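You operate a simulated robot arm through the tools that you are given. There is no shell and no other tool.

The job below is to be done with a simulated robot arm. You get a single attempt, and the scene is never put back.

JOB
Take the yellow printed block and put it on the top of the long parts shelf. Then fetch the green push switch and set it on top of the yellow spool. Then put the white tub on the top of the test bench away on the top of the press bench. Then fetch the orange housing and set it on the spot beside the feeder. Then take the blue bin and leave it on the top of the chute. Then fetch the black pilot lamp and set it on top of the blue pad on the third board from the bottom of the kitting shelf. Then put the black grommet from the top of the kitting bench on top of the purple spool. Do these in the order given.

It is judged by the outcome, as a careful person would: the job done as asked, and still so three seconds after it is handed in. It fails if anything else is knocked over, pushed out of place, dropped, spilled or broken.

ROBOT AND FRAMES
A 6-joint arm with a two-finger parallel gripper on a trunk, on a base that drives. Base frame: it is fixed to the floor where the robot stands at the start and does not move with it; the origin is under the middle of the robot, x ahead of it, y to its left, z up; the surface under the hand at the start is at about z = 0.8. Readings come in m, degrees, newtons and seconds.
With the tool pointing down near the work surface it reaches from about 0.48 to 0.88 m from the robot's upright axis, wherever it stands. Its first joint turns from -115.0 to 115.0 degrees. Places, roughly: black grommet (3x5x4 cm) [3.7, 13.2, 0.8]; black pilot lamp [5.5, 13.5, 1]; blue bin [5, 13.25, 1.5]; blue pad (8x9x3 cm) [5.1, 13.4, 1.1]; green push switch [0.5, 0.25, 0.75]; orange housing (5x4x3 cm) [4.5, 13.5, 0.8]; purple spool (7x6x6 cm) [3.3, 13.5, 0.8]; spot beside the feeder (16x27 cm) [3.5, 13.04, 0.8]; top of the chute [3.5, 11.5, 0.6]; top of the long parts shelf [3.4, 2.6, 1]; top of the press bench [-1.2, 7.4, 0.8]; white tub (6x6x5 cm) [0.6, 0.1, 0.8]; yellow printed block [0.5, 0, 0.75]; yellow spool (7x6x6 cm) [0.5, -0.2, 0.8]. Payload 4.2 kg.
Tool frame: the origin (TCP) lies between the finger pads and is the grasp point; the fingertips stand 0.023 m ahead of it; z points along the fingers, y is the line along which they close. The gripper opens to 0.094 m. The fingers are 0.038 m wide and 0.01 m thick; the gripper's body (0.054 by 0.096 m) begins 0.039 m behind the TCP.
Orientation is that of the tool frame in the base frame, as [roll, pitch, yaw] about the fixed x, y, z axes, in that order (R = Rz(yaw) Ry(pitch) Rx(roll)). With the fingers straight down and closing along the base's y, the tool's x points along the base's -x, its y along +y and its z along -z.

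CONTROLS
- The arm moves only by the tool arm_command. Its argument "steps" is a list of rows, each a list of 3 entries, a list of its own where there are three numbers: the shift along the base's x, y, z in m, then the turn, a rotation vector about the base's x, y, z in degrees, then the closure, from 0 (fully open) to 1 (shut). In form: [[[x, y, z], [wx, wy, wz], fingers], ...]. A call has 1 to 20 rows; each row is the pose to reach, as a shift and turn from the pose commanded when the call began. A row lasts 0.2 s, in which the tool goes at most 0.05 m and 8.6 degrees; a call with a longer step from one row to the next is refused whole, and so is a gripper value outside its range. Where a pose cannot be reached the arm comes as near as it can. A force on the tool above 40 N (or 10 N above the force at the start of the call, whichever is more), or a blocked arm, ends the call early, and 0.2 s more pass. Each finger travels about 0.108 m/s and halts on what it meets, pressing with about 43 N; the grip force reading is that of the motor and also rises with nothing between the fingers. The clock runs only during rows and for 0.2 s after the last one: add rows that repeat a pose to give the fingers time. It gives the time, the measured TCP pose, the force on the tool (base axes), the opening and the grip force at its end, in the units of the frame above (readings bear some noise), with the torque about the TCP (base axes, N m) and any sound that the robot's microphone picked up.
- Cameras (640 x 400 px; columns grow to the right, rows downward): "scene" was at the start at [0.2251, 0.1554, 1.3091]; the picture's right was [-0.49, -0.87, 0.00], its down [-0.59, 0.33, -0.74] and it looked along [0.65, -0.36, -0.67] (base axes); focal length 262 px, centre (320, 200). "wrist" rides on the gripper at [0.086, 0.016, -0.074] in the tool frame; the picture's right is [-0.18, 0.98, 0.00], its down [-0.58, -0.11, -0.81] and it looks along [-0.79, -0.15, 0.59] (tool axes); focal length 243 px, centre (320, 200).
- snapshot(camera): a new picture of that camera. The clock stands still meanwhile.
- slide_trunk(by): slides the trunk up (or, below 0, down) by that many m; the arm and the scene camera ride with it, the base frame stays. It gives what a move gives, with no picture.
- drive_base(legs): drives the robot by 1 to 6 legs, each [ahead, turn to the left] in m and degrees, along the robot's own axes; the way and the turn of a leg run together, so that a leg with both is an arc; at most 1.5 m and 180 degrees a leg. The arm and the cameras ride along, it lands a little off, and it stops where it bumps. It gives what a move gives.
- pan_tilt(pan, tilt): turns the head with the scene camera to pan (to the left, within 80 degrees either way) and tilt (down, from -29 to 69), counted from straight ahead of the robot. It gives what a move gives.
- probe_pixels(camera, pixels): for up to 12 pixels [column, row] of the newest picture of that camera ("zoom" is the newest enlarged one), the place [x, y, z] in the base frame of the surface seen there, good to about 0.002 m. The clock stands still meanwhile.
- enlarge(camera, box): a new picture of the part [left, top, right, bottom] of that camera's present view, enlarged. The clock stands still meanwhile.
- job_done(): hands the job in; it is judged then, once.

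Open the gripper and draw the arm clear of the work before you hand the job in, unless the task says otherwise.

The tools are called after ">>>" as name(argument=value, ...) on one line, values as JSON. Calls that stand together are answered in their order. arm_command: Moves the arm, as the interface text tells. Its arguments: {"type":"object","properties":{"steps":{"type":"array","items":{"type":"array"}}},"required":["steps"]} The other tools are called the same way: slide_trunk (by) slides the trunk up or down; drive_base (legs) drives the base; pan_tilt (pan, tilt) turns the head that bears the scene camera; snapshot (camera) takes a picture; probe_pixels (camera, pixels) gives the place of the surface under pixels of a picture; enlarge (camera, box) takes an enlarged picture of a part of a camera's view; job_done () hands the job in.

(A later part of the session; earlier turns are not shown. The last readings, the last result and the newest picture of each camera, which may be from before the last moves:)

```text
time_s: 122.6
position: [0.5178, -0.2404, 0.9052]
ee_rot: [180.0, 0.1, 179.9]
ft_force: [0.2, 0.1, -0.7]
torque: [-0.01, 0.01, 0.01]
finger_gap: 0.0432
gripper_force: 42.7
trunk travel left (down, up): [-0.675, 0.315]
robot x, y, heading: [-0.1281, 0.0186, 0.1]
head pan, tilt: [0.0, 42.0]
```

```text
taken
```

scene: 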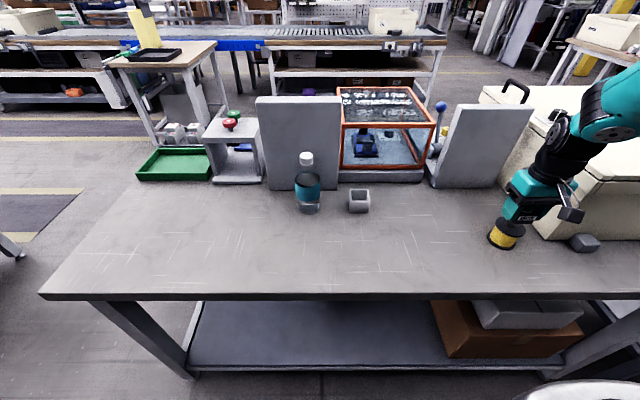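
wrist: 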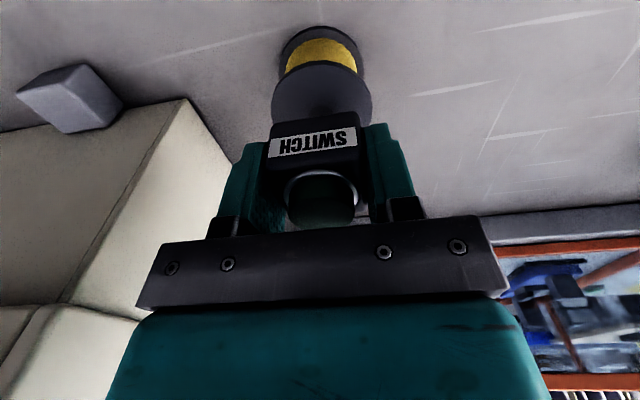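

Aligned over the spool, with clearance from the box. I lower 2.3 cm gently and look at the force.

>>> arm_command(steps=[[[0.0005, 0.001, -0.012], [0, 0, 0], 1], [[0.0005, 0.001, -0.02], [0, 0, 0], 1], [[0.0005, 0.001, -0.0235], [0, 0, 0], 1], [[0.0005, 0.001, -0.0235], [0, 0, 0], 1]])

>>> enlarge(camera="scene", box=[460, 160, 600, 260])

```text
time_s: 123.6
position: [0.5187, -0.2388, 0.8833]
ee_rot: [180.0, 0.0, 180.0]
ft_force: [1.3, 0.6, -0.1]
torque: [0.0, 0.03, -0.01]
finger_gap: 0.0432
gripper_force: 43.3
trunk travel left (down, up): [-0.675, 0.315]
robot x, y, heading: [-0.1318, 0.0127, -0.0]
head pan, tilt: [0.0, 42.0]
```

```text
4.00 times, centred on (530, 210) of scene
```

zoom: 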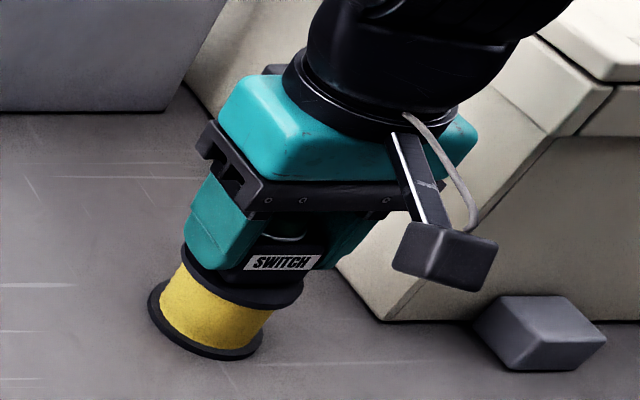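

About 2–3 mm remain. I lower 2.5 mm, release slowly, and rise.

>>> arm_command(steps=[[[0, 0, -0.0015], [0, 0, 0], 1], [[0, 0, -0.003], [0, 0, 0], 1], [[0, 0, -0.003], [0, 0, 0], 0.8], [[0, 0, -0.003], [0, 0, 0], 0.5], [[0, 0, -0.003], [0, 0, 0], 0.2], [[0, 0, -0.003], [0, 0, 0], 0.1], [[0, 0, 0.03], [0, 0, 0], 0.1], [[0, 0, 0.08], [0, 0, 0], 0.1], [[0, 0, 0.13], [0, 0, 0], 0], [[0, 0, 0.18], [0, 0, 0], 0]])

>>> enlarge(camera="scene", box=[460, 160, 600, 260])

>>> snapshot(camera="scene")

```text
time_s: 125.8
position: [0.5155, -0.237, 1.0613]
ee_rot: [-180.0, -0.1, 180.0]
ft_force: [0.6, -1.0, -0.8]
torque: [-0.02, 0.02, 0.01]
finger_gap: 0.094
gripper_force: 0.0
trunk travel left (down, up): [-0.675, 0.315]
robot x, y, heading: [-0.1312, 0.013, -0.3]
head pan, tilt: [0.0, 42.0]
```

```text
4.00 times, centred on (530, 210) of scene
```

zoom: 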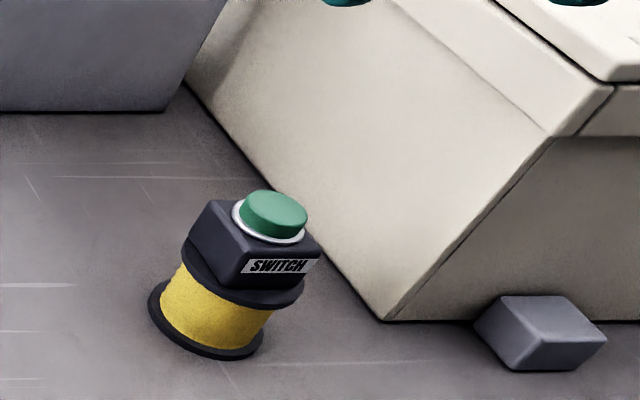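

```text
taken
```

scene: 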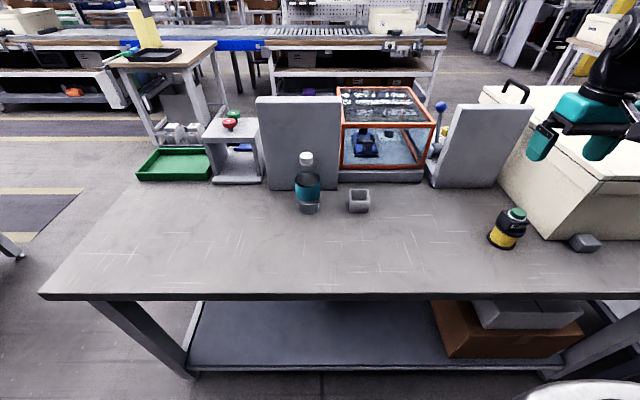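

The switch sits squarely on the spool. Next the tub at (359,201): I zoom and probe its corners.

>>> enlarge(camera="scene", box=[330, 175, 390, 225])

>>> probe_pixels(camera="scene", pixels=[[505, 90], [250, 150], [440, 150], [395, 100]])

```text
8.00 times, centred on (360, 200) of scene
```

zoom: 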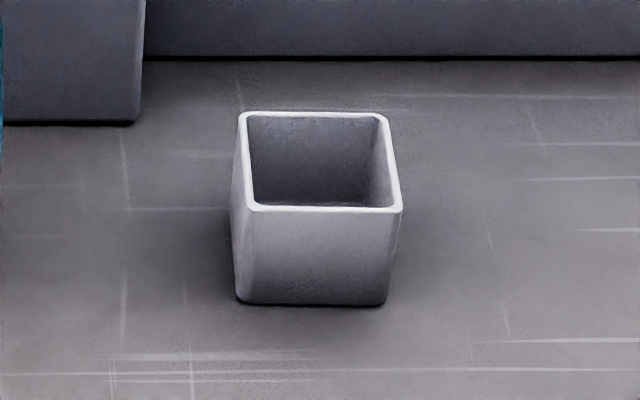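

```text
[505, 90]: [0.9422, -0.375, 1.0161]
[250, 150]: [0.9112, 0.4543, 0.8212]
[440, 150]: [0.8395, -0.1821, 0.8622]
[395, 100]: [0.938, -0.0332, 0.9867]
```

I probe the rim corners of the tub in this zoom.

>>> probe_pixels(camera="zoom", pixels=[[242, 115], [383, 116], [399, 209], [251, 208], [237, 160], [320, 209], [392, 160], [240, 295], [382, 300], [315, 114], [320, 170]])

```text
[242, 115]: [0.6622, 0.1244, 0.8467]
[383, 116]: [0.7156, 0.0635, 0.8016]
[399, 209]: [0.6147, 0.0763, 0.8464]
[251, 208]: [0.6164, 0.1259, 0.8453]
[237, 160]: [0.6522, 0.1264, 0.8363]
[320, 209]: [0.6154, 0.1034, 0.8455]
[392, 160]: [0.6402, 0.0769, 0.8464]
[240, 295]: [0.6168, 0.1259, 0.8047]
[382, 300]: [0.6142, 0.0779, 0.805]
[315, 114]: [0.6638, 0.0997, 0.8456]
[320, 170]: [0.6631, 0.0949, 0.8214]
```

Tub centre ≈ (0.640,0.1005), 5 cm square, turned −2°. I move above it.

>>> arm_command(steps=[[[0.0155, 0.042, 0], [0, 0, 0], 0.1], [[0.031, 0.084, 0], [0, 0, 0], 0.1], [[0.0465, 0.1265, 0], [0, 0, 0], 0.1], [[0.062, 0.169, 0], [0, 0, 0], 0.1], [[0.0775, 0.211, 0], [0, 0, -2], 0.1], [[0.093, 0.253, 0], [0, 0, -2], 0.1], [[0.1085, 0.295, 0], [0, 0, -2], 0.1], [[0.1215, 0.3375, 0], [0, 0, -2], 0.1], [[0.1215, 0.3375, -0.05], [0, 0, -2], 0.1], [[0.1215, 0.3375, -0.1], [0, 0, -2], 0.1], [[0.1215, 0.3375, -0.14], [0, 0, -2], 0.1], [[0.1215, 0.3375, -0.14], [0, 0, -2], 0.1], [[0.1215, 0.3375, -0.14], [0, 0, -2], 0.1]])

>>> snapshot(camera="wrist")

>>> snapshot(camera="scene")

```text
time_s: 128.6
position: [0.6387, 0.0979, 0.9222]
ee_rot: [180.0, 0.0, 178.1]
ft_force: [0.3, 0.5, -0.4]
torque: [-0.01, 0.0, -0.02]
finger_gap: 0.0846
gripper_force: 0.1
trunk travel left (down, up): [-0.675, 0.315]
robot x, y, heading: [-0.1295, 0.0087, -0.3]
head pan, tilt: [0.0, 42.0]
```

```text
taken
```

wrist: 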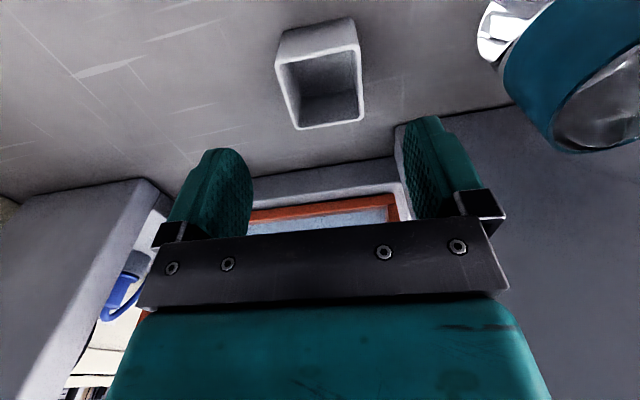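

```text
taken
```

scene: 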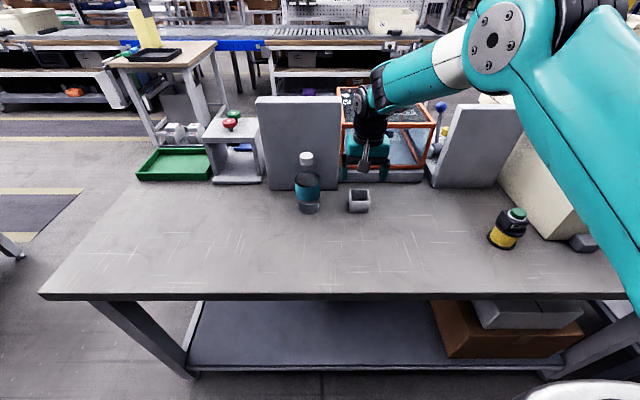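

The tub is centred between the fingers. I descend to z≈0.828 with a 2 mm correction and close.

>>> arm_command(steps=[[[0.001, 0.002, -0.045], [0, 0, 0], 0.1], [[0.001, 0.002, -0.0935], [0, 0, 0], 0.1], [[0.001, 0.002, -0.0935], [0, 0, 0], 0.1], [[0.001, 0.002, -0.0935], [0, 0, 0], 1], [[0.001, 0.002, -0.0935], [0, 0, 0], 1], [[0.001, 0.002, -0.0935], [0, 0, 0], 1], [[0.001, 0.002, -0.0935], [0, 0, 0], 1]])

```text
time_s: 130.2
position: [0.6413, 0.102, 0.8304]
ee_rot: [-179.9, 0.1, 178.0]
ft_force: [-0.1, 0.3, -0.1]
torque: [0.02, 0.0, -0.02]
finger_gap: 0.051
gripper_force: 43.1
trunk travel left (down, up): [-0.675, 0.315]
robot x, y, heading: [-0.1297, 0.0182, -0.0]
head pan, tilt: [0.0, 42.0]
```

Tub held (gap 0.051). I lift and tuck the arm back near the robot.

>>> arm_command(steps=[[[0, 0, 0.05], [0, 0, 0], 1], [[0, 0, 0.1], [0, 0, 0], 1], [[0, 0, 0.15], [0, 0, 0], 1], [[0, 0, 0.2], [0, 0, 0], 1], [[0, 0, 0.25], [0, 0, 0], 1], [[0, 0, 0.27], [0, 0, 0], 1], [[-0.04, -0.02, 0.27], [0, 0, 0], 1], [[-0.08, -0.04, 0.27], [0, 0, 0], 1], [[-0.12, -0.06, 0.27], [0, 0, 0], 1], [[-0.16, -0.08, 0.27], [0, 0, 0], 1], [[-0.18, -0.1, 0.27], [0, 0, 0], 1], [[-0.18, -0.1, 0.27], [0, 0, 0], 1]])

>>> slide_trunk(by=0.15)

>>> drive_base(legs=[[0, 90]])

>>> pan_tilt(pan=10, tilt=20)

>>> snapshot(camera="scene")

>>> snapshot(camera="wrist")

```text
time_s: 132.8
position: [0.4577, 0.003, 1.1014]
ee_rot: [-179.9, 0.1, 178.1]
ft_force: [0.0, 0.2, -0.4]
torque: [0.0, 0.02, -0.01]
finger_gap: 0.0507
gripper_force: 43.2
trunk travel left (down, up): [-0.675, 0.315]
robot x, y, heading: [-0.1318, 0.0165, -0.3]
head pan, tilt: [0.0, 42.0]
```

```text
time_s: 134.6
position: [0.4583, 0.0027, 1.2508]
ee_rot: [180.0, 0.0, 177.9]
ft_force: [0.2, 0.9, -0.2]
torque: [0.01, 0.0, -0.02]
finger_gap: 0.0509
gripper_force: 43.6
trunk travel left (down, up): [-0.825, 0.165]
robot x, y, heading: [-0.1315, 0.0149, -0.2]
head pan, tilt: [0.0, 42.0]
```

```text
time_s: 138.8
position: [-0.1255, 0.6044, 1.2513]
ee_rot: [-179.9, -0.1, -91.3]
ft_force: [-0.1, 0.7, 0.1]
torque: [0.02, 0.0, 0.02]
finger_gap: 0.0512
gripper_force: 42.7
trunk travel left (down, up): [-0.825, 0.165]
robot x, y, heading: [-0.1322, 0.0127, 90.7]
head pan, tilt: [0.0, 42.0]
```

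```text
time_s: 139.7
position: [-0.1258, 0.6047, 1.2512]
ee_rot: [-180.0, 0.0, -91.3]
ft_force: [-0.4, -0.3, -0.7]
torque: [0.01, -0.05, 0.02]
finger_gap: 0.0512
gripper_force: 42.9
trunk travel left (down, up): [-0.825, 0.165]
robot x, y, heading: [-0.1333, 0.0149, 90.6]
head pan, tilt: [10.0, 20.0]
```

```text
taken
```

scene: 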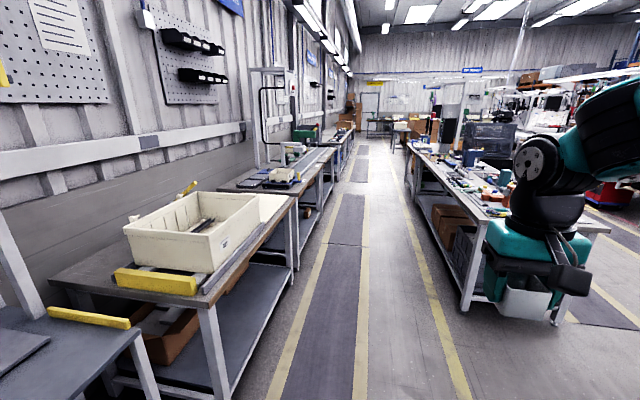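

```text
taken
```

wrist: 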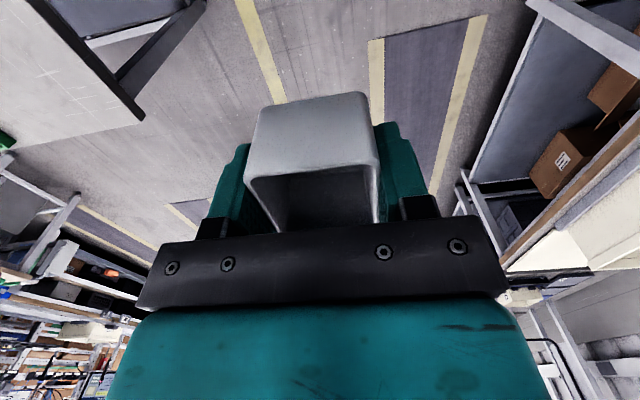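

The aisle straight ahead is clear. I drive 4.5 m along it and re-check.

>>> drive_base(legs=[[0, 0.8], [1.5, 0], [1.5, 0], [1.5, 0]])

>>> pan_tilt(pan=25, tilt=22)

>>> snapshot(camera="scene")

```text
time_s: 161.5
position: [-0.1279, 5.104, 1.2506]
ee_rot: [179.9, 0.1, -93.7]
ft_force: [0.3, -0.5, -1.4]
torque: [-0.01, 0.0, -0.01]
finger_gap: 0.051
gripper_force: 43.1
trunk travel left (down, up): [-0.825, 0.165]
robot x, y, heading: [-0.1576, 4.5123, 88.1]
head pan, tilt: [10.0, 20.0]
```

```text
time_s: 162.3
position: [-0.1284, 5.1024, 1.2508]
ee_rot: [180.0, 0.0, -93.6]
ft_force: [0.7, 0.4, -0.1]
torque: [0.0, 0.01, 0.0]
finger_gap: 0.0511
gripper_force: 43.3
trunk travel left (down, up): [-0.825, 0.165]
robot x, y, heading: [-0.1589, 4.5145, 88.4]
head pan, tilt: [25.0, 22.0]
```

```text
taken
```

scene: 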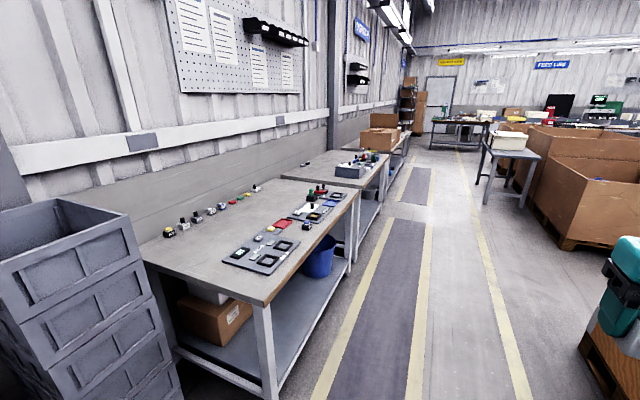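

Two benches are visible on the left; I probe them to see which is at (-1.2,7.4).

>>> probe_pixels(camera="scene", pixels=[[262, 302], [355, 190], [300, 220], [385, 160], [330, 165], [360, 152], [285, 175], [400, 140], [380, 145], [200, 320], [590, 350], [540, 160]])

>>> enlarge(camera="scene", box=[220, 110, 440, 250])

```text
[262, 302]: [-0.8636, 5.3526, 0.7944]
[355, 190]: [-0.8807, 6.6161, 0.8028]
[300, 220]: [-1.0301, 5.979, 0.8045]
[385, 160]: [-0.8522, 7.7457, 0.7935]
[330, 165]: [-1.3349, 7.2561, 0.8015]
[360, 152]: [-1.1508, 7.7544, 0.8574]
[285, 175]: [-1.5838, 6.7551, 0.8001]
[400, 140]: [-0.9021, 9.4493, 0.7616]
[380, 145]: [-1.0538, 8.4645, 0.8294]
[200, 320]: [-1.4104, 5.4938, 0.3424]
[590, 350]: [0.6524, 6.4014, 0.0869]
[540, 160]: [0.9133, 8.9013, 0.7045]
```

```text
2.86 times, centred on (330, 180) of scene
```

zoom: 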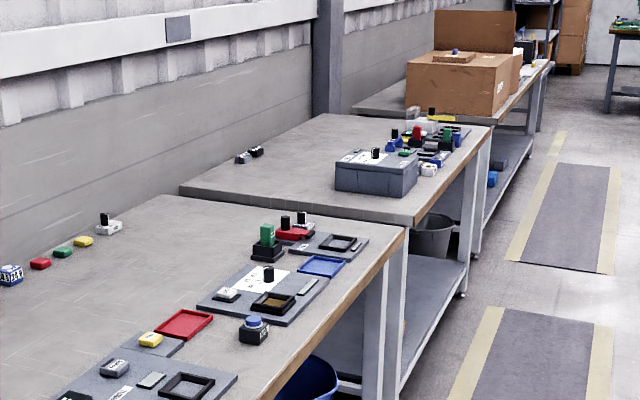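

The second bench (y≈6.75–8.1, x −0.86 to −1.65, z 0.80) matches the press bench; its near-left front is clear around (-1.1,7.0). I drive up and turn to face it.

>>> drive_base(legs=[[0, 4.5], [1.5, 0], [1.0, 0], [0, 87]])

>>> pan_tilt(pan=5, tilt=35)

>>> snapshot(camera="scene")

```text
time_s: 178.5
position: [-0.863, 6.9906, 1.2514]
ee_rot: [179.9, 0.0, -1.7]
ft_force: [-0.1, 0.4, -1.3]
torque: [-0.03, 0.03, 0.01]
finger_gap: 0.0508
gripper_force: 43.6
trunk travel left (down, up): [-0.825, 0.165]
robot x, y, heading: [-0.2755, 6.9813, -179.9]
head pan, tilt: [25.0, 22.0]
```

```text
time_s: 179.3
position: [-0.8625, 6.9903, 1.2507]
ee_rot: [179.9, 0.1, -1.7]
ft_force: [0.8, 0.0, -0.7]
torque: [0.0, 0.01, 0.03]
finger_gap: 0.0511
gripper_force: 42.8
trunk travel left (down, up): [-0.825, 0.165]
robot x, y, heading: [-0.2719, 6.9786, -180.1]
head pan, tilt: [5.0, 35.0]
```

```text
taken
```

scene: 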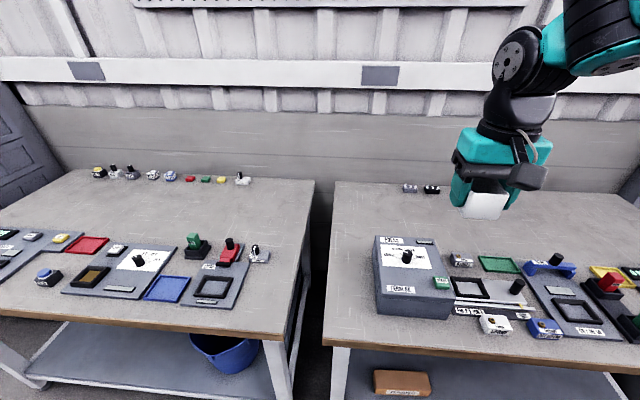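

The right-hand bench is the press bench; its rear half around (450,215) is free. I probe there and the gray box.

>>> probe_pixels(camera="scene", pixels=[[345, 190], [336, 340], [380, 220], [420, 215], [450, 225], [500, 240], [405, 245], [440, 270], [460, 258], [497, 262], [355, 270], [410, 190]])

```text
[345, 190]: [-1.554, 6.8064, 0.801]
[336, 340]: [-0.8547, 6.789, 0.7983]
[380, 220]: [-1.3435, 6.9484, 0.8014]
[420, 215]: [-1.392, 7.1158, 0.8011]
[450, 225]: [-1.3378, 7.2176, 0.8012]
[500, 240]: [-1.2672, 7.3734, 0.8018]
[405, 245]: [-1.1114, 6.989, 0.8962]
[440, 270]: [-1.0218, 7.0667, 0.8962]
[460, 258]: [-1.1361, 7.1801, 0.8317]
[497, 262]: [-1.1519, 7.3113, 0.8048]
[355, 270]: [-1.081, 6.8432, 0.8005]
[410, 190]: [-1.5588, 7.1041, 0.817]
```

I pick the free spot near (-1.28,7.2). I move the base to about (-0.46,7.12) facing the bench, with the arm high.

>>> drive_base(legs=[[0, -37], [0.235, 0], [0, 37]])

>>> slide_trunk(by=-0.15)

>>> snapshot(camera="scene")

```text
time_s: 184.6
position: [-1.0487, 7.1275, 1.2509]
ee_rot: [-179.9, 0.1, -1.6]
ft_force: [-0.1, 0.0, -0.1]
torque: [0.02, 0.04, 0.01]
finger_gap: 0.0505
gripper_force: 42.8
trunk travel left (down, up): [-0.825, 0.165]
robot x, y, heading: [-0.4628, 7.1209, -179.9]
head pan, tilt: [5.0, 35.0]
```

```text
time_s: 186.3
position: [-1.0479, 7.1256, 1.1013]
ee_rot: [180.0, 0.0, -1.6]
ft_force: [0.1, 0.3, 0.0]
torque: [0.01, 0.0, -0.01]
finger_gap: 0.0511
gripper_force: 42.9
trunk travel left (down, up): [-0.675, 0.315]
robot x, y, heading: [-0.4629, 7.1199, -179.7]
head pan, tilt: [5.0, 35.0]
```

```text
taken
```

scene: 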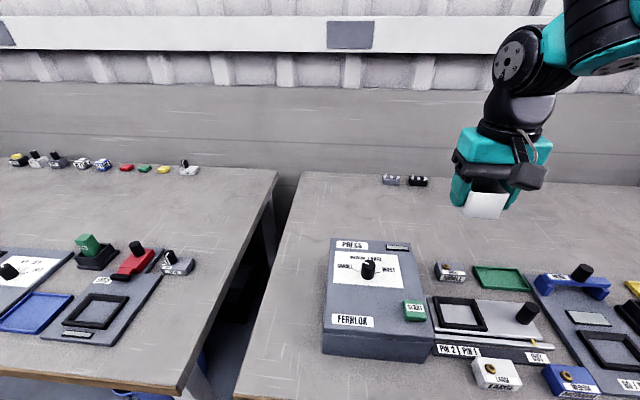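

The gray box is labelled "PRESS", confirming the bench. I extend over the free spot and descend part way.

>>> arm_command(steps=[[[-0.042, 0.012, 0], [0, 0, 0], 1], [[-0.084, 0.025, 0], [0, 0, 0], 1], [[-0.126, 0.037, 0], [0, 0, 0], 1], [[-0.168, 0.05, 0], [0, 0, 0], 1], [[-0.21, 0.062, 0], [0, 0, 0], 1], [[-0.242, 0.074, 0], [0, 0, 0], 1], [[-0.242, 0.074, -0.05], [0, 0, 0], 1], [[-0.242, 0.074, -0.1], [0, 0, 0], 1], [[-0.242, 0.074, -0.15], [0, 0, 0], 1], [[-0.242, 0.074, -0.2], [0, 0, 0], 1], [[-0.242, 0.074, -0.24], [0, 0, 0], 1], [[-0.242, 0.074, -0.24], [0, 0, 0], 1]])

>>> snapshot(camera="scene")

>>> snapshot(camera="wrist")

```text
time_s: 188.9
position: [-1.2908, 7.1992, 0.8609]
ee_rot: [-180.0, 0.0, -1.6]
ft_force: [1.3, -0.2, 0.0]
torque: [0.01, -0.01, 0.01]
finger_gap: 0.0508
gripper_force: 43.0
trunk travel left (down, up): [-0.675, 0.315]
robot x, y, heading: [-0.4599, 7.1219, -179.5]
head pan, tilt: [5.0, 35.0]
```

```text
taken
```

scene: 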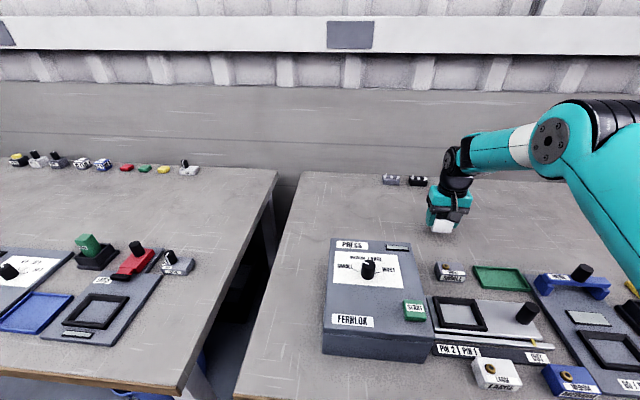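

```text
taken
```

wrist: 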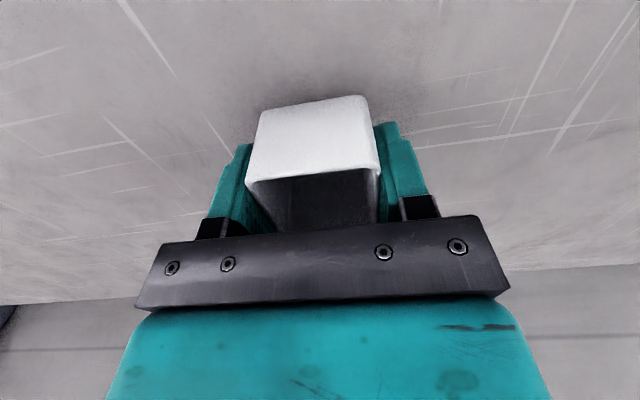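

Clear spot below. I lower to the surface, release, rise and retract.

>>> arm_command(steps=[[[0, 0, -0.018], [0, 0, 0], 1], [[0, 0, -0.027], [0, 0, 0], 1], [[0, 0, -0.031], [0, 0, 0], 1], [[0, 0, -0.031], [0, 0, 0], 1]])

>>> enlarge(camera="scene", box=[390, 160, 510, 250])

```text
time_s: 189.9
position: [-1.2914, 7.1994, 0.8304]
ee_rot: [179.9, -0.1, -1.6]
ft_force: [-0.1, 0.4, 4.3]
torque: [0.0, -0.04, -0.03]
finger_gap: 0.0509
gripper_force: 42.8
trunk travel left (down, up): [-0.675, 0.315]
robot x, y, heading: [-0.4596, 7.1199, -179.7]
head pan, tilt: [5.0, 35.0]
```

```text
4.44 times, centred on (450, 205) of scene
```

zoom: 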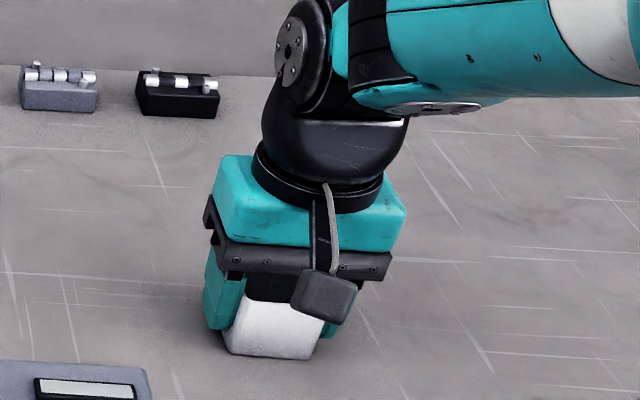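

The force reading (4.3 N up) shows contact with the bench. I open, rise and retract.

>>> arm_command(steps=[[[0, 0, 0], [0, 0, 0], 0.8], [[0, 0, 0], [0, 0, 0], 0.4], [[0, 0, 0], [0, 0, 0], 0.1], [[0, 0, 0], [0, 0, 0], 0], [[0, 0, 0.04], [0, 0, 0], 0], [[0, 0, 0.09], [0, 0, 0], 0], [[0, 0, 0.14], [0, 0, 0], 0], [[0, 0, 0.19], [0, 0, 0], 0], [[0, 0, 0.24], [0, 0, 0], 0], [[0, 0, 0.27], [0, 0, 0], 0], [[0.045, -0.015, 0.27], [0, 0, 0], 0], [[0.09, -0.03, 0.27], [0, 0, 0], 0], [[0.135, -0.045, 0.27], [0, 0, 0], 0], [[0.18, -0.06, 0.27], [0, 0, 0], 0], [[0.225, -0.075, 0.27], [0, 0, 0], 0], [[0.225, -0.075, 0.27], [0, 0, 0], 0]])

>>> slide_trunk(by=0.2)

>>> snapshot(camera="scene")

```text
time_s: 193.3
position: [-1.0666, 7.1256, 1.0995]
ee_rot: [-180.0, 0.0, -1.6]
ft_force: [-0.3, -0.6, -0.2]
torque: [0.01, 0.01, -0.01]
finger_gap: 0.0938
gripper_force: 0.0
trunk travel left (down, up): [-0.675, 0.315]
robot x, y, heading: [-0.4633, 7.1229, -179.8]
head pan, tilt: [5.0, 35.0]
```

```text
time_s: 195.5
position: [-1.0684, 7.1254, 1.2996]
ee_rot: [180.0, 0.0, -1.7]
ft_force: [-0.3, -0.6, 0.5]
torque: [-0.05, -0.01, -0.02]
finger_gap: 0.0939
gripper_force: 0.0
trunk travel left (down, up): [-0.875, 0.115]
robot x, y, heading: [-0.4611, 7.1216, -179.8]
head pan, tilt: [5.0, 35.0]
```

```text
taken
```

scene: 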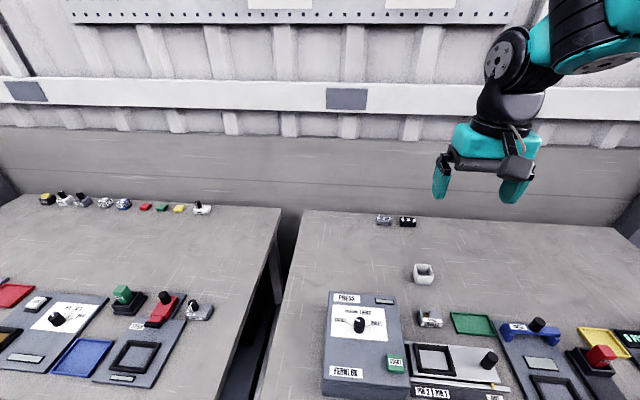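

The white tub rests on the press bench. I back off, turn to face up the aisle and look.

>>> drive_base(legs=[[-0.22, 0], [0, -90]])

>>> pan_tilt(pan=0, tilt=15)

>>> snapshot(camera="scene")

>>> pan_tilt(pan=-45, tilt=15)

>>> snapshot(camera="scene")

```text
time_s: 201.1
position: [-0.2113, 7.728, 1.3005]
ee_rot: [-179.9, 0.0, -93.7]
ft_force: [-0.3, -0.1, 0.5]
torque: [0.0, -0.02, -0.02]
finger_gap: 0.0939
gripper_force: 0.1
trunk travel left (down, up): [-0.875, 0.115]
robot x, y, heading: [-0.2398, 7.1224, 88.4]
head pan, tilt: [5.0, 35.0]
```

```text
time_s: 201.9
position: [-0.2116, 7.7269, 1.3005]
ee_rot: [-180.0, 0.1, -93.8]
ft_force: [-0.1, 0.3, -0.3]
torque: [-0.02, 0.01, 0.03]
finger_gap: 0.094
gripper_force: 0.1
trunk travel left (down, up): [-0.875, 0.115]
robot x, y, heading: [-0.2385, 7.1179, 88.3]
head pan, tilt: [0.0, 15.0]
```

```text
taken
```

scene: 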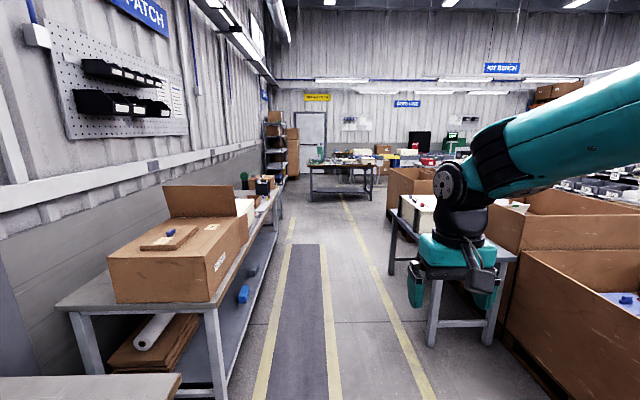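

```text
time_s: 203.0
position: [-0.2114, 7.7279, 1.2999]
ee_rot: [-180.0, -0.1, -93.7]
ft_force: [-0.4, -0.6, -1.6]
torque: [0.01, -0.04, 0.0]
finger_gap: 0.0941
gripper_force: 0.2
trunk travel left (down, up): [-0.875, 0.115]
robot x, y, heading: [-0.2396, 7.1214, 87.9]
head pan, tilt: [-45.0, 15.0]
```

```text
taken
```

scene: 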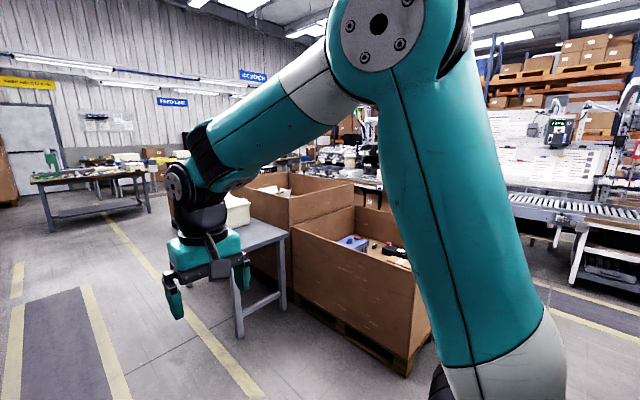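

I probe positions of the small table, the boxes, and the bench at the end.

>>> probe_pixels(camera="scene", pixels=[[240, 325], [283, 300], [50, 230], [150, 210], [100, 178], [400, 370], [300, 235], [260, 185], [330, 150], [540, 215], [120, 260], [610, 290]])

```text
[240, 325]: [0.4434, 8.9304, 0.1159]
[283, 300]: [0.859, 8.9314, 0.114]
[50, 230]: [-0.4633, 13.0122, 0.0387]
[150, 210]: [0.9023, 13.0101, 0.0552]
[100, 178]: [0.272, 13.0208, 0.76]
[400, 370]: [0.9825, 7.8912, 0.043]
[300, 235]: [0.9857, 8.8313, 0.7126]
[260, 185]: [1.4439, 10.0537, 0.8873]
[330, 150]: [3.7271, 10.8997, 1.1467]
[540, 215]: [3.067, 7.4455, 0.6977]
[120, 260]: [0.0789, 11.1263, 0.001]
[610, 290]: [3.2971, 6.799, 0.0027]
```

The aisle is clear to y≈12.5. I drive 4.3 m ahead and then look right.

>>> drive_base(legs=[[0, 2], [1.5, 0], [1.5, 0], [1.3, 0], [0, -70]])

>>> pan_tilt(pan=15, tilt=18)

>>> snapshot(camera="scene")

```text
time_s: 226.9
position: [0.3574, 11.5829, 1.3003]
ee_rot: [180.0, 0.0, -162.3]
ft_force: [0.0, -1.1, 0.1]
torque: [0.0, 0.0, -0.01]
finger_gap: 0.0938
gripper_force: 0.0
trunk travel left (down, up): [-0.875, 0.115]
robot x, y, heading: [-0.2215, 11.3906, 19.8]
head pan, tilt: [-45.0, 15.0]
```

```text
time_s: 228.2
position: [0.3563, 11.5818, 1.3002]
ee_rot: [-180.0, 0.1, -162.4]
ft_force: [0.1, -0.2, -0.9]
torque: [0.04, 0.03, 0.04]
finger_gap: 0.0941
gripper_force: 0.0
trunk travel left (down, up): [-0.875, 0.115]
robot x, y, heading: [-0.2181, 11.3864, 19.5]
head pan, tilt: [15.0, 18.0]
```

```text
taken
```

scene: 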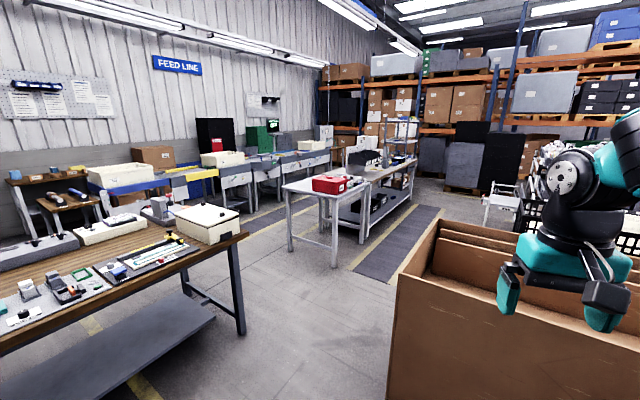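

I probe the benches ahead to build a map of this area.

>>> probe_pixels(camera="scene", pixels=[[335, 268], [288, 252], [310, 187], [400, 165], [415, 195], [240, 240], [430, 240], [390, 360], [300, 290], [490, 215], [230, 175], [180, 185]])

>>> enlarge(camera="scene", box=[160, 100, 440, 275])

```text
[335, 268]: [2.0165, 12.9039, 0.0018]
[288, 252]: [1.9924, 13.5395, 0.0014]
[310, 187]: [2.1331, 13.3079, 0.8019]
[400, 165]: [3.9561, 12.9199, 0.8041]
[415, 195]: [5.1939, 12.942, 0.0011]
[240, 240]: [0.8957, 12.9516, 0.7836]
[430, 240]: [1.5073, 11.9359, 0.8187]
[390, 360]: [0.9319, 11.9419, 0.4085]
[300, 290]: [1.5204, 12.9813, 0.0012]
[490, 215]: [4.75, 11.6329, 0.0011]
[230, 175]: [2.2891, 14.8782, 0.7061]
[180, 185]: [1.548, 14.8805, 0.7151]
```

```text
2.29 times, centred on (300, 188) of scene
```

zoom: 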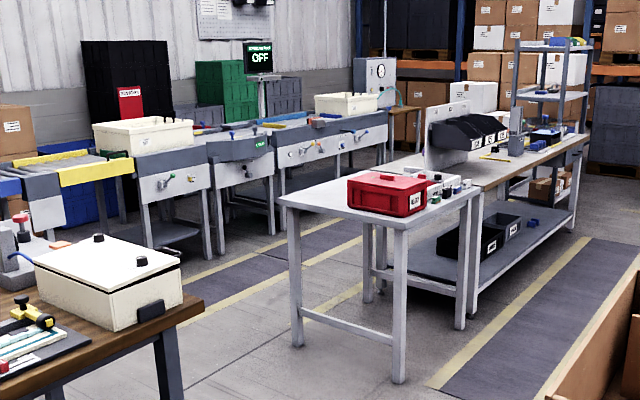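

Corridor between the cardboard boxes (y≤11.94) and the benches (y≥12.9) is open. I drive along y≈12.42 to x≈1.6.

>>> drive_base(legs=[[0, 70.5], [1.02, 0], [0, -90], [1.5, 0], [0.3, 0]])

>>> pan_tilt(pan=0, tilt=22)

>>> snapshot(camera="scene")

>>> pan_tilt(pan=35, tilt=30)

>>> snapshot(camera="scene")

```text
time_s: 248.8
position: [2.1667, 12.3779, 1.2995]
ee_rot: [180.0, 0.0, 177.8]
ft_force: [-0.5, 1.1, -0.8]
torque: [0.0, 0.0, 0.02]
finger_gap: 0.094
gripper_force: 0.1
trunk travel left (down, up): [-0.875, 0.115]
robot x, y, heading: [1.5593, 12.3924, -0.5]
head pan, tilt: [15.0, 18.0]
```

```text
time_s: 249.6
position: [2.1659, 12.3772, 1.3001]
ee_rot: [-180.0, 0.0, 177.8]
ft_force: [0.9, 0.6, 0.6]
torque: [-0.02, 0.0, 0.02]
finger_gap: 0.0939
gripper_force: 0.0
trunk travel left (down, up): [-0.875, 0.115]
robot x, y, heading: [1.5617, 12.3942, -0.4]
head pan, tilt: [0.0, 22.0]
```

```text
taken
```

scene: 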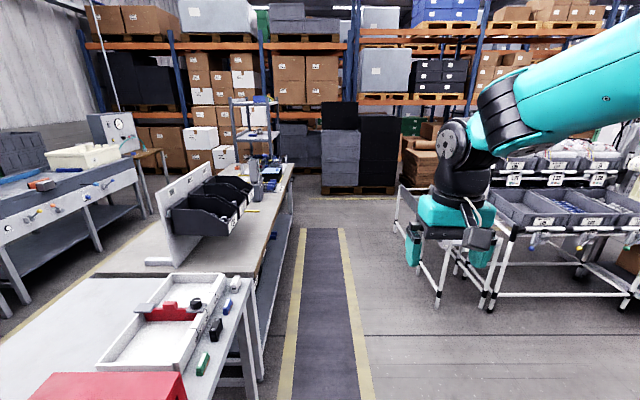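

```text
time_s: 250.6
position: [2.1659, 12.3783, 1.2993]
ee_rot: [180.0, 0.0, 177.8]
ft_force: [-0.4, 0.0, -0.1]
torque: [0.03, -0.01, 0.0]
finger_gap: 0.0941
gripper_force: 0.1
trunk travel left (down, up): [-0.875, 0.115]
robot x, y, heading: [1.5562, 12.3901, -0.3]
head pan, tilt: [35.0, 30.0]
```

```text
taken
```

scene: 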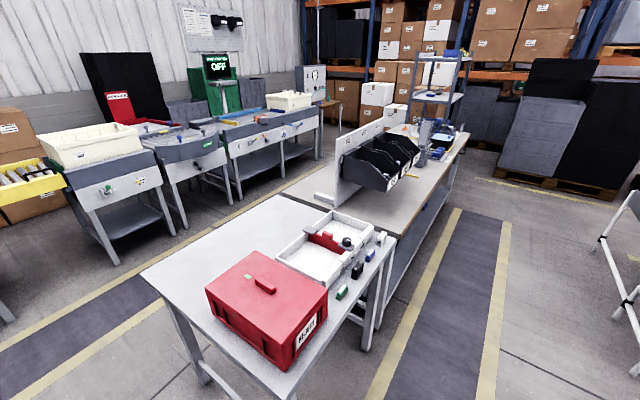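

I probe the kitting bench, bin rack and the cart on the right before moving on.

>>> probe_pixels(camera="scene", pixels=[[360, 215], [330, 150], [325, 195], [425, 160], [435, 140], [408, 195], [380, 265], [470, 60], [415, 95], [620, 270], [265, 300], [460, 155]])

>>> enlarge(camera="scene", box=[300, 40, 500, 250])

```text
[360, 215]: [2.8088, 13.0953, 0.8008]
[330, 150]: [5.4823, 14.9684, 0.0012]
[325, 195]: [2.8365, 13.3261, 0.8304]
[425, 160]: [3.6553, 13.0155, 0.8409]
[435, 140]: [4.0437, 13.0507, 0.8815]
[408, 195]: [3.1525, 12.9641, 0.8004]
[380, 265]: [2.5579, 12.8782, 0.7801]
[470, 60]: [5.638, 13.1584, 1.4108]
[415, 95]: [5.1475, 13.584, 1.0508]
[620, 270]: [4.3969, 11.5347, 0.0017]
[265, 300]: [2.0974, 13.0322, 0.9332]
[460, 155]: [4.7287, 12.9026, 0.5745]
```

```text
1.90 times, centred on (400, 145) of scene
```

zoom: 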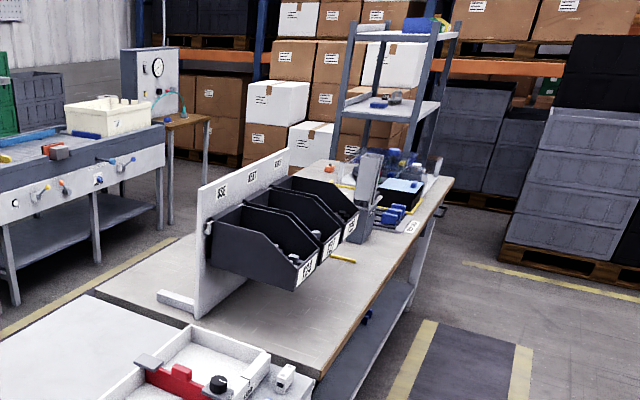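

I drive ahead along the lane to x≈3.5 and look left at the bench.

>>> drive_base(legs=[[0, 1.0], [1.0, 0], [0.9, 0]])

>>> pan_tilt(pan=75, tilt=38)

>>> snapshot(camera="scene")

>>> pan_tilt(pan=35, tilt=25)

>>> snapshot(camera="scene")

>>> pan_tilt(pan=-60, tilt=35)

>>> snapshot(camera="scene")

```text
time_s: 260.5
position: [4.0629, 12.3712, 1.3001]
ee_rot: [-180.0, -0.1, 177.2]
ft_force: [-0.6, -0.2, 1.0]
torque: [0.01, 0.0, -0.03]
finger_gap: 0.0941
gripper_force: 0.1
trunk travel left (down, up): [-0.875, 0.115]
robot x, y, heading: [3.4569, 12.3907, -0.8]
head pan, tilt: [35.0, 30.0]
```

```text
time_s: 261.5
position: [4.0623, 12.3708, 1.3006]
ee_rot: [180.0, 0.0, 177.4]
ft_force: [-0.1, -0.6, -0.3]
torque: [0.03, -0.01, 0.01]
finger_gap: 0.0942
gripper_force: 0.0
trunk travel left (down, up): [-0.875, 0.115]
robot x, y, heading: [3.4538, 12.3909, -1.0]
head pan, tilt: [75.0, 38.0]
```

```text
taken
```

scene: 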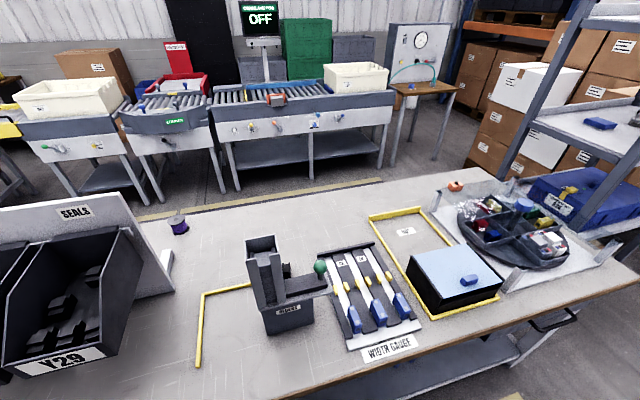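

```text
time_s: 262.6
position: [4.0631, 12.3716, 1.3005]
ee_rot: [180.0, 0.1, 177.3]
ft_force: [-0.7, -0.1, 0.1]
torque: [0.02, 0.01, 0.0]
finger_gap: 0.0939
gripper_force: 0.0
trunk travel left (down, up): [-0.875, 0.115]
robot x, y, heading: [3.4544, 12.3889, -1.0]
head pan, tilt: [35.0, 25.0]
```

```text
taken
```

scene: 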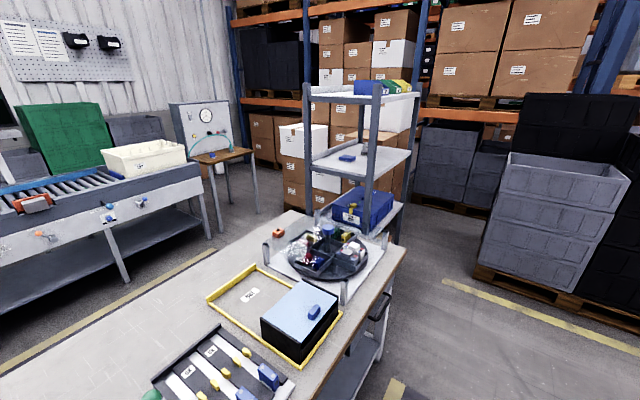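

```text
time_s: 264.3
position: [4.0642, 12.37, 1.3001]
ee_rot: [-180.0, 0.0, 177.3]
ft_force: [-0.2, 0.8, 0.5]
torque: [0.02, -0.01, -0.01]
finger_gap: 0.0939
gripper_force: 0.0
trunk travel left (down, up): [-0.875, 0.115]
robot x, y, heading: [3.4557, 12.3839, -0.7]
head pan, tilt: [-60.0, 35.0]
```

```text
taken
```

scene: 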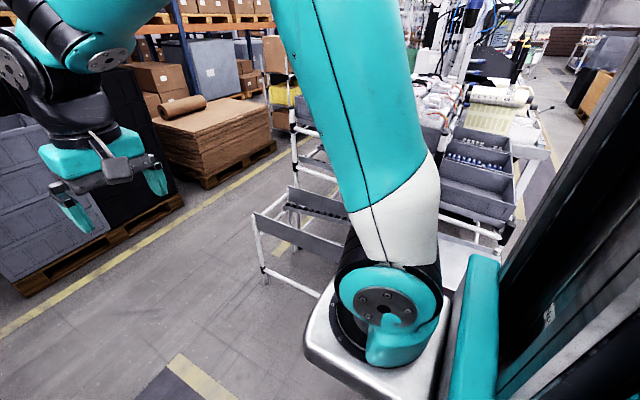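

I see the yellow-marked corner near the gray feeder, the purple spool at (180,225), the orange housing at (455,187) and the kitting shelf. I return to the left view and probe.

>>> pan_tilt(pan=75, tilt=38)

>>> snapshot(camera="scene")

>>> probe_pixels(camera="scene", pixels=[[180, 220], [456, 186], [198, 365], [203, 293], [250, 285], [222, 320], [260, 245], [288, 270], [300, 330], [480, 280], [560, 250], [640, 262]])

>>> enlarge(camera="scene", box=[140, 190, 340, 380])

```text
time_s: 266.5
position: [4.0641, 12.3717, 1.2996]
ee_rot: [-179.9, 0.0, 177.3]
ft_force: [0.4, 0.8, -0.4]
torque: [0.02, 0.04, 0.01]
finger_gap: 0.0937
gripper_force: 0.1
trunk travel left (down, up): [-0.875, 0.115]
robot x, y, heading: [3.4558, 12.389, -0.8]
head pan, tilt: [75.0, 38.0]
```

```text
taken
```

scene: 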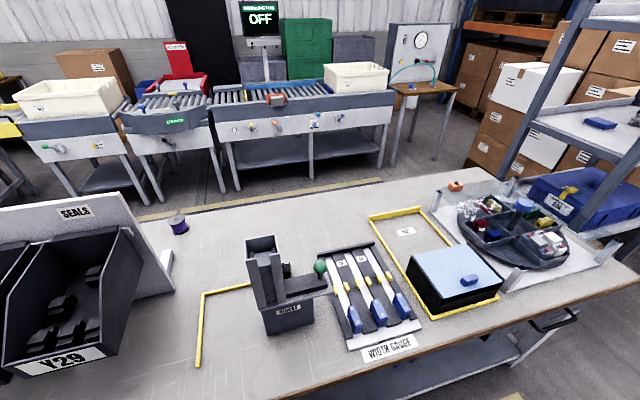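

```text
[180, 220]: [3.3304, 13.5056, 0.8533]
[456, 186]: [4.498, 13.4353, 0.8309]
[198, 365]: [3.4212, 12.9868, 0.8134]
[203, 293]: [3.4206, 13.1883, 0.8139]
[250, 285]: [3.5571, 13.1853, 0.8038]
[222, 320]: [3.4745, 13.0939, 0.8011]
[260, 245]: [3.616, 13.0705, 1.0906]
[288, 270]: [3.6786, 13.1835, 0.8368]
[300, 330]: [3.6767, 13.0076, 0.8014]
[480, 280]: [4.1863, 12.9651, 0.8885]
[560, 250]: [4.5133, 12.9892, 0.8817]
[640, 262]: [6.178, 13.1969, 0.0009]
```

```text
2.11 times, centred on (240, 285) of scene
```

zoom: 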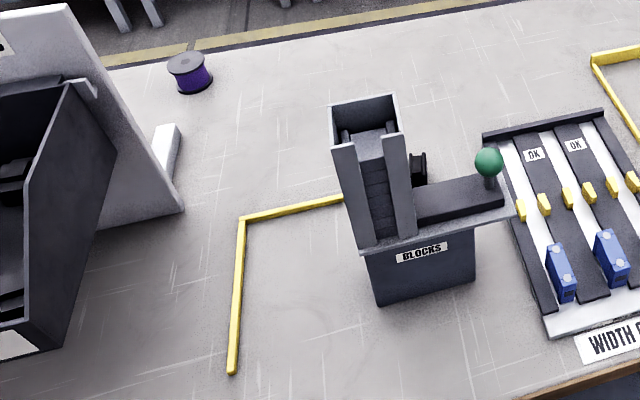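

The housing (4.50,13.435) sits near the bench's back edge, beyond reach from this side. I probe the back edge, north lane and shelf.

>>> probe_pixels(camera="scene", pixels=[[378, 180], [140, 222], [310, 196], [340, 190], [310, 165], [388, 130], [240, 192], [120, 205], [435, 158], [530, 130], [520, 180], [630, 30]])

>>> enlarge(camera="scene", box=[400, 100, 640, 320])

```text
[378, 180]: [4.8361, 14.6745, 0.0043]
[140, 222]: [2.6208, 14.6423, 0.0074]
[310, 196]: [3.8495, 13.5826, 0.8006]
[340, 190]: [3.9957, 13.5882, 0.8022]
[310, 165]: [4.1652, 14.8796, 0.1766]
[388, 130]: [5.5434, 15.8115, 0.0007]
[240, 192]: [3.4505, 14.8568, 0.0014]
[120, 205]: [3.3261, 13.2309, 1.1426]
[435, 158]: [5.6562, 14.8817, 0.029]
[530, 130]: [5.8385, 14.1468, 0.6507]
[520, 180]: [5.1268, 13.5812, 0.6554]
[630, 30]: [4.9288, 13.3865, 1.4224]
```

```text
1.82 times, centred on (520, 210) of scene
```

zoom: 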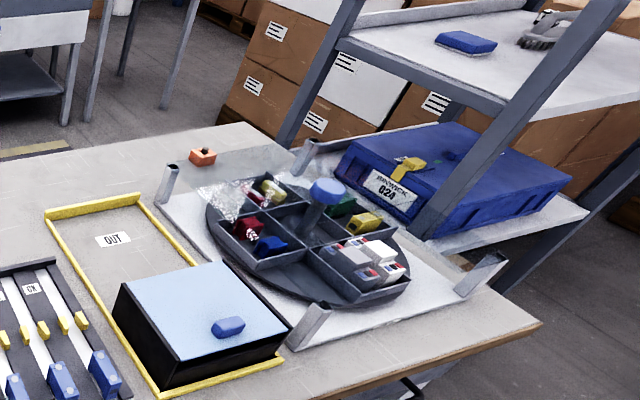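

The north lane (y 13.6–14.88) is free. Before going round, I drive a bit further east to inspect the kitting shelf and whether there's a passage there.

>>> drive_base(legs=[[0, 1.0], [1.1, 0]])

>>> pan_tilt(pan=55, tilt=15)

>>> snapshot(camera="scene")

>>> pan_tilt(pan=10, tilt=25)

>>> snapshot(camera="scene")

```text
time_s: 272.5
position: [5.1639, 12.3938, 1.2988]
ee_rot: [180.0, 0.0, 178.7]
ft_force: [0.4, -0.4, -0.3]
torque: [0.0, 0.02, -0.03]
finger_gap: 0.094
gripper_force: 0.0
trunk travel left (down, up): [-0.875, 0.115]
robot x, y, heading: [4.5549, 12.3968, 0.7]
head pan, tilt: [75.0, 38.0]
```

```text
time_s: 273.3
position: [5.1634, 12.3935, 1.2999]
ee_rot: [-179.9, 0.0, 178.7]
ft_force: [0.5, -0.1, 0.4]
torque: [0.02, -0.01, 0.03]
finger_gap: 0.094
gripper_force: 0.1
trunk travel left (down, up): [-0.875, 0.115]
robot x, y, heading: [4.5558, 12.3971, 0.7]
head pan, tilt: [55.0, 15.0]
```

```text
taken
```

scene: 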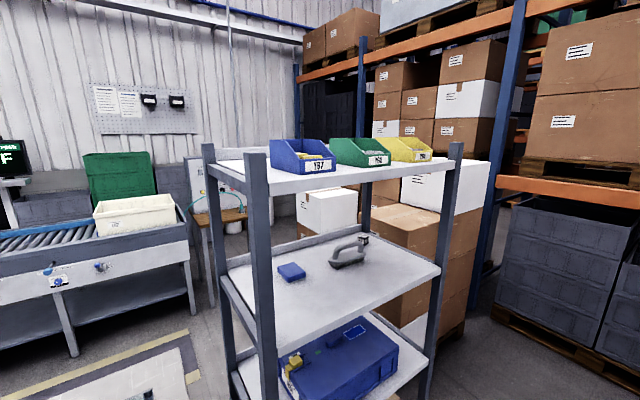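

```text
time_s: 274.4
position: [5.1624, 12.3927, 1.2997]
ee_rot: [180.0, 0.0, 178.7]
ft_force: [-0.4, 0.3, -0.2]
torque: [-0.01, 0.01, 0.02]
finger_gap: 0.0936
gripper_force: 0.0
trunk travel left (down, up): [-0.875, 0.115]
robot x, y, heading: [4.5532, 12.3947, 0.5]
head pan, tilt: [10.0, 25.0]
```

```text
taken
```

scene: 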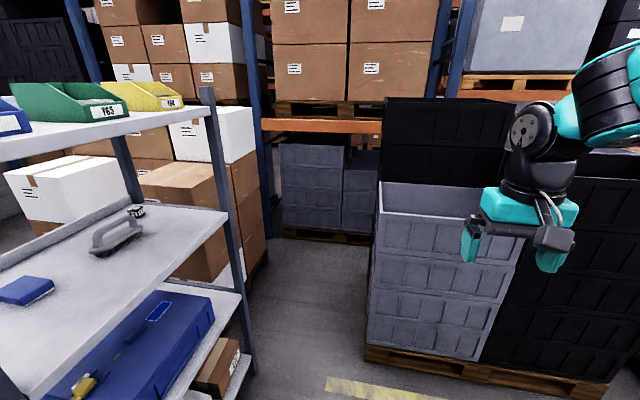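

The blue bin is on the shelf's top board; the third board holds the blue pad and a gray item with something black at (362,240). I zoom into that.

>>> pan_tilt(pan=50, tilt=20)

>>> enlarge(camera="scene", box=[240, 190, 420, 310])

>>> snapshot(camera="scene")

```text
time_s: 275.5
position: [5.1622, 12.3938, 1.2997]
ee_rot: [179.9, -0.1, 178.6]
ft_force: [-0.5, -0.1, 0.2]
torque: [-0.03, 0.02, 0.0]
finger_gap: 0.0938
gripper_force: 0.1
trunk travel left (down, up): [-0.875, 0.115]
robot x, y, heading: [4.5559, 12.3967, 0.6]
head pan, tilt: [50.0, 20.0]
```

```text
3.33 times, centred on (330, 250) of scene
```

zoom: 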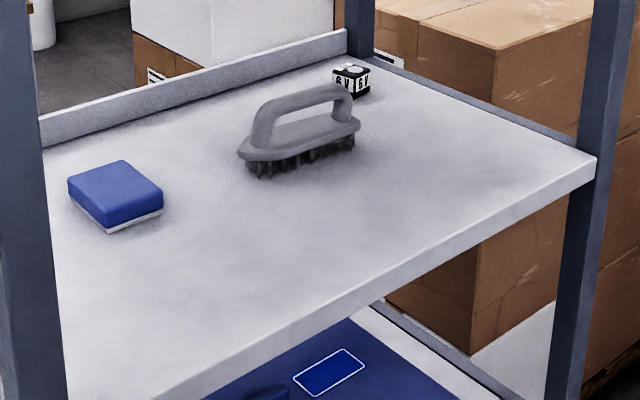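

```text
taken
```

scene: 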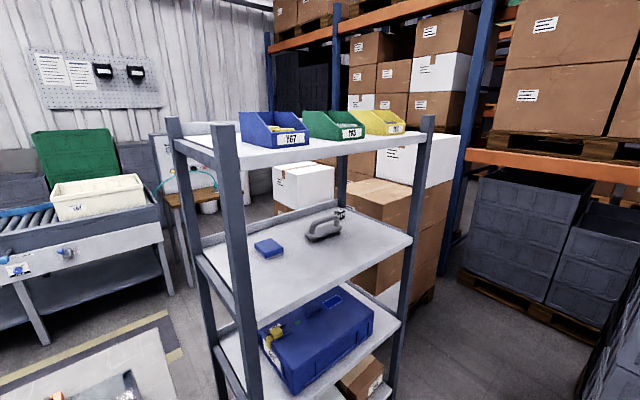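

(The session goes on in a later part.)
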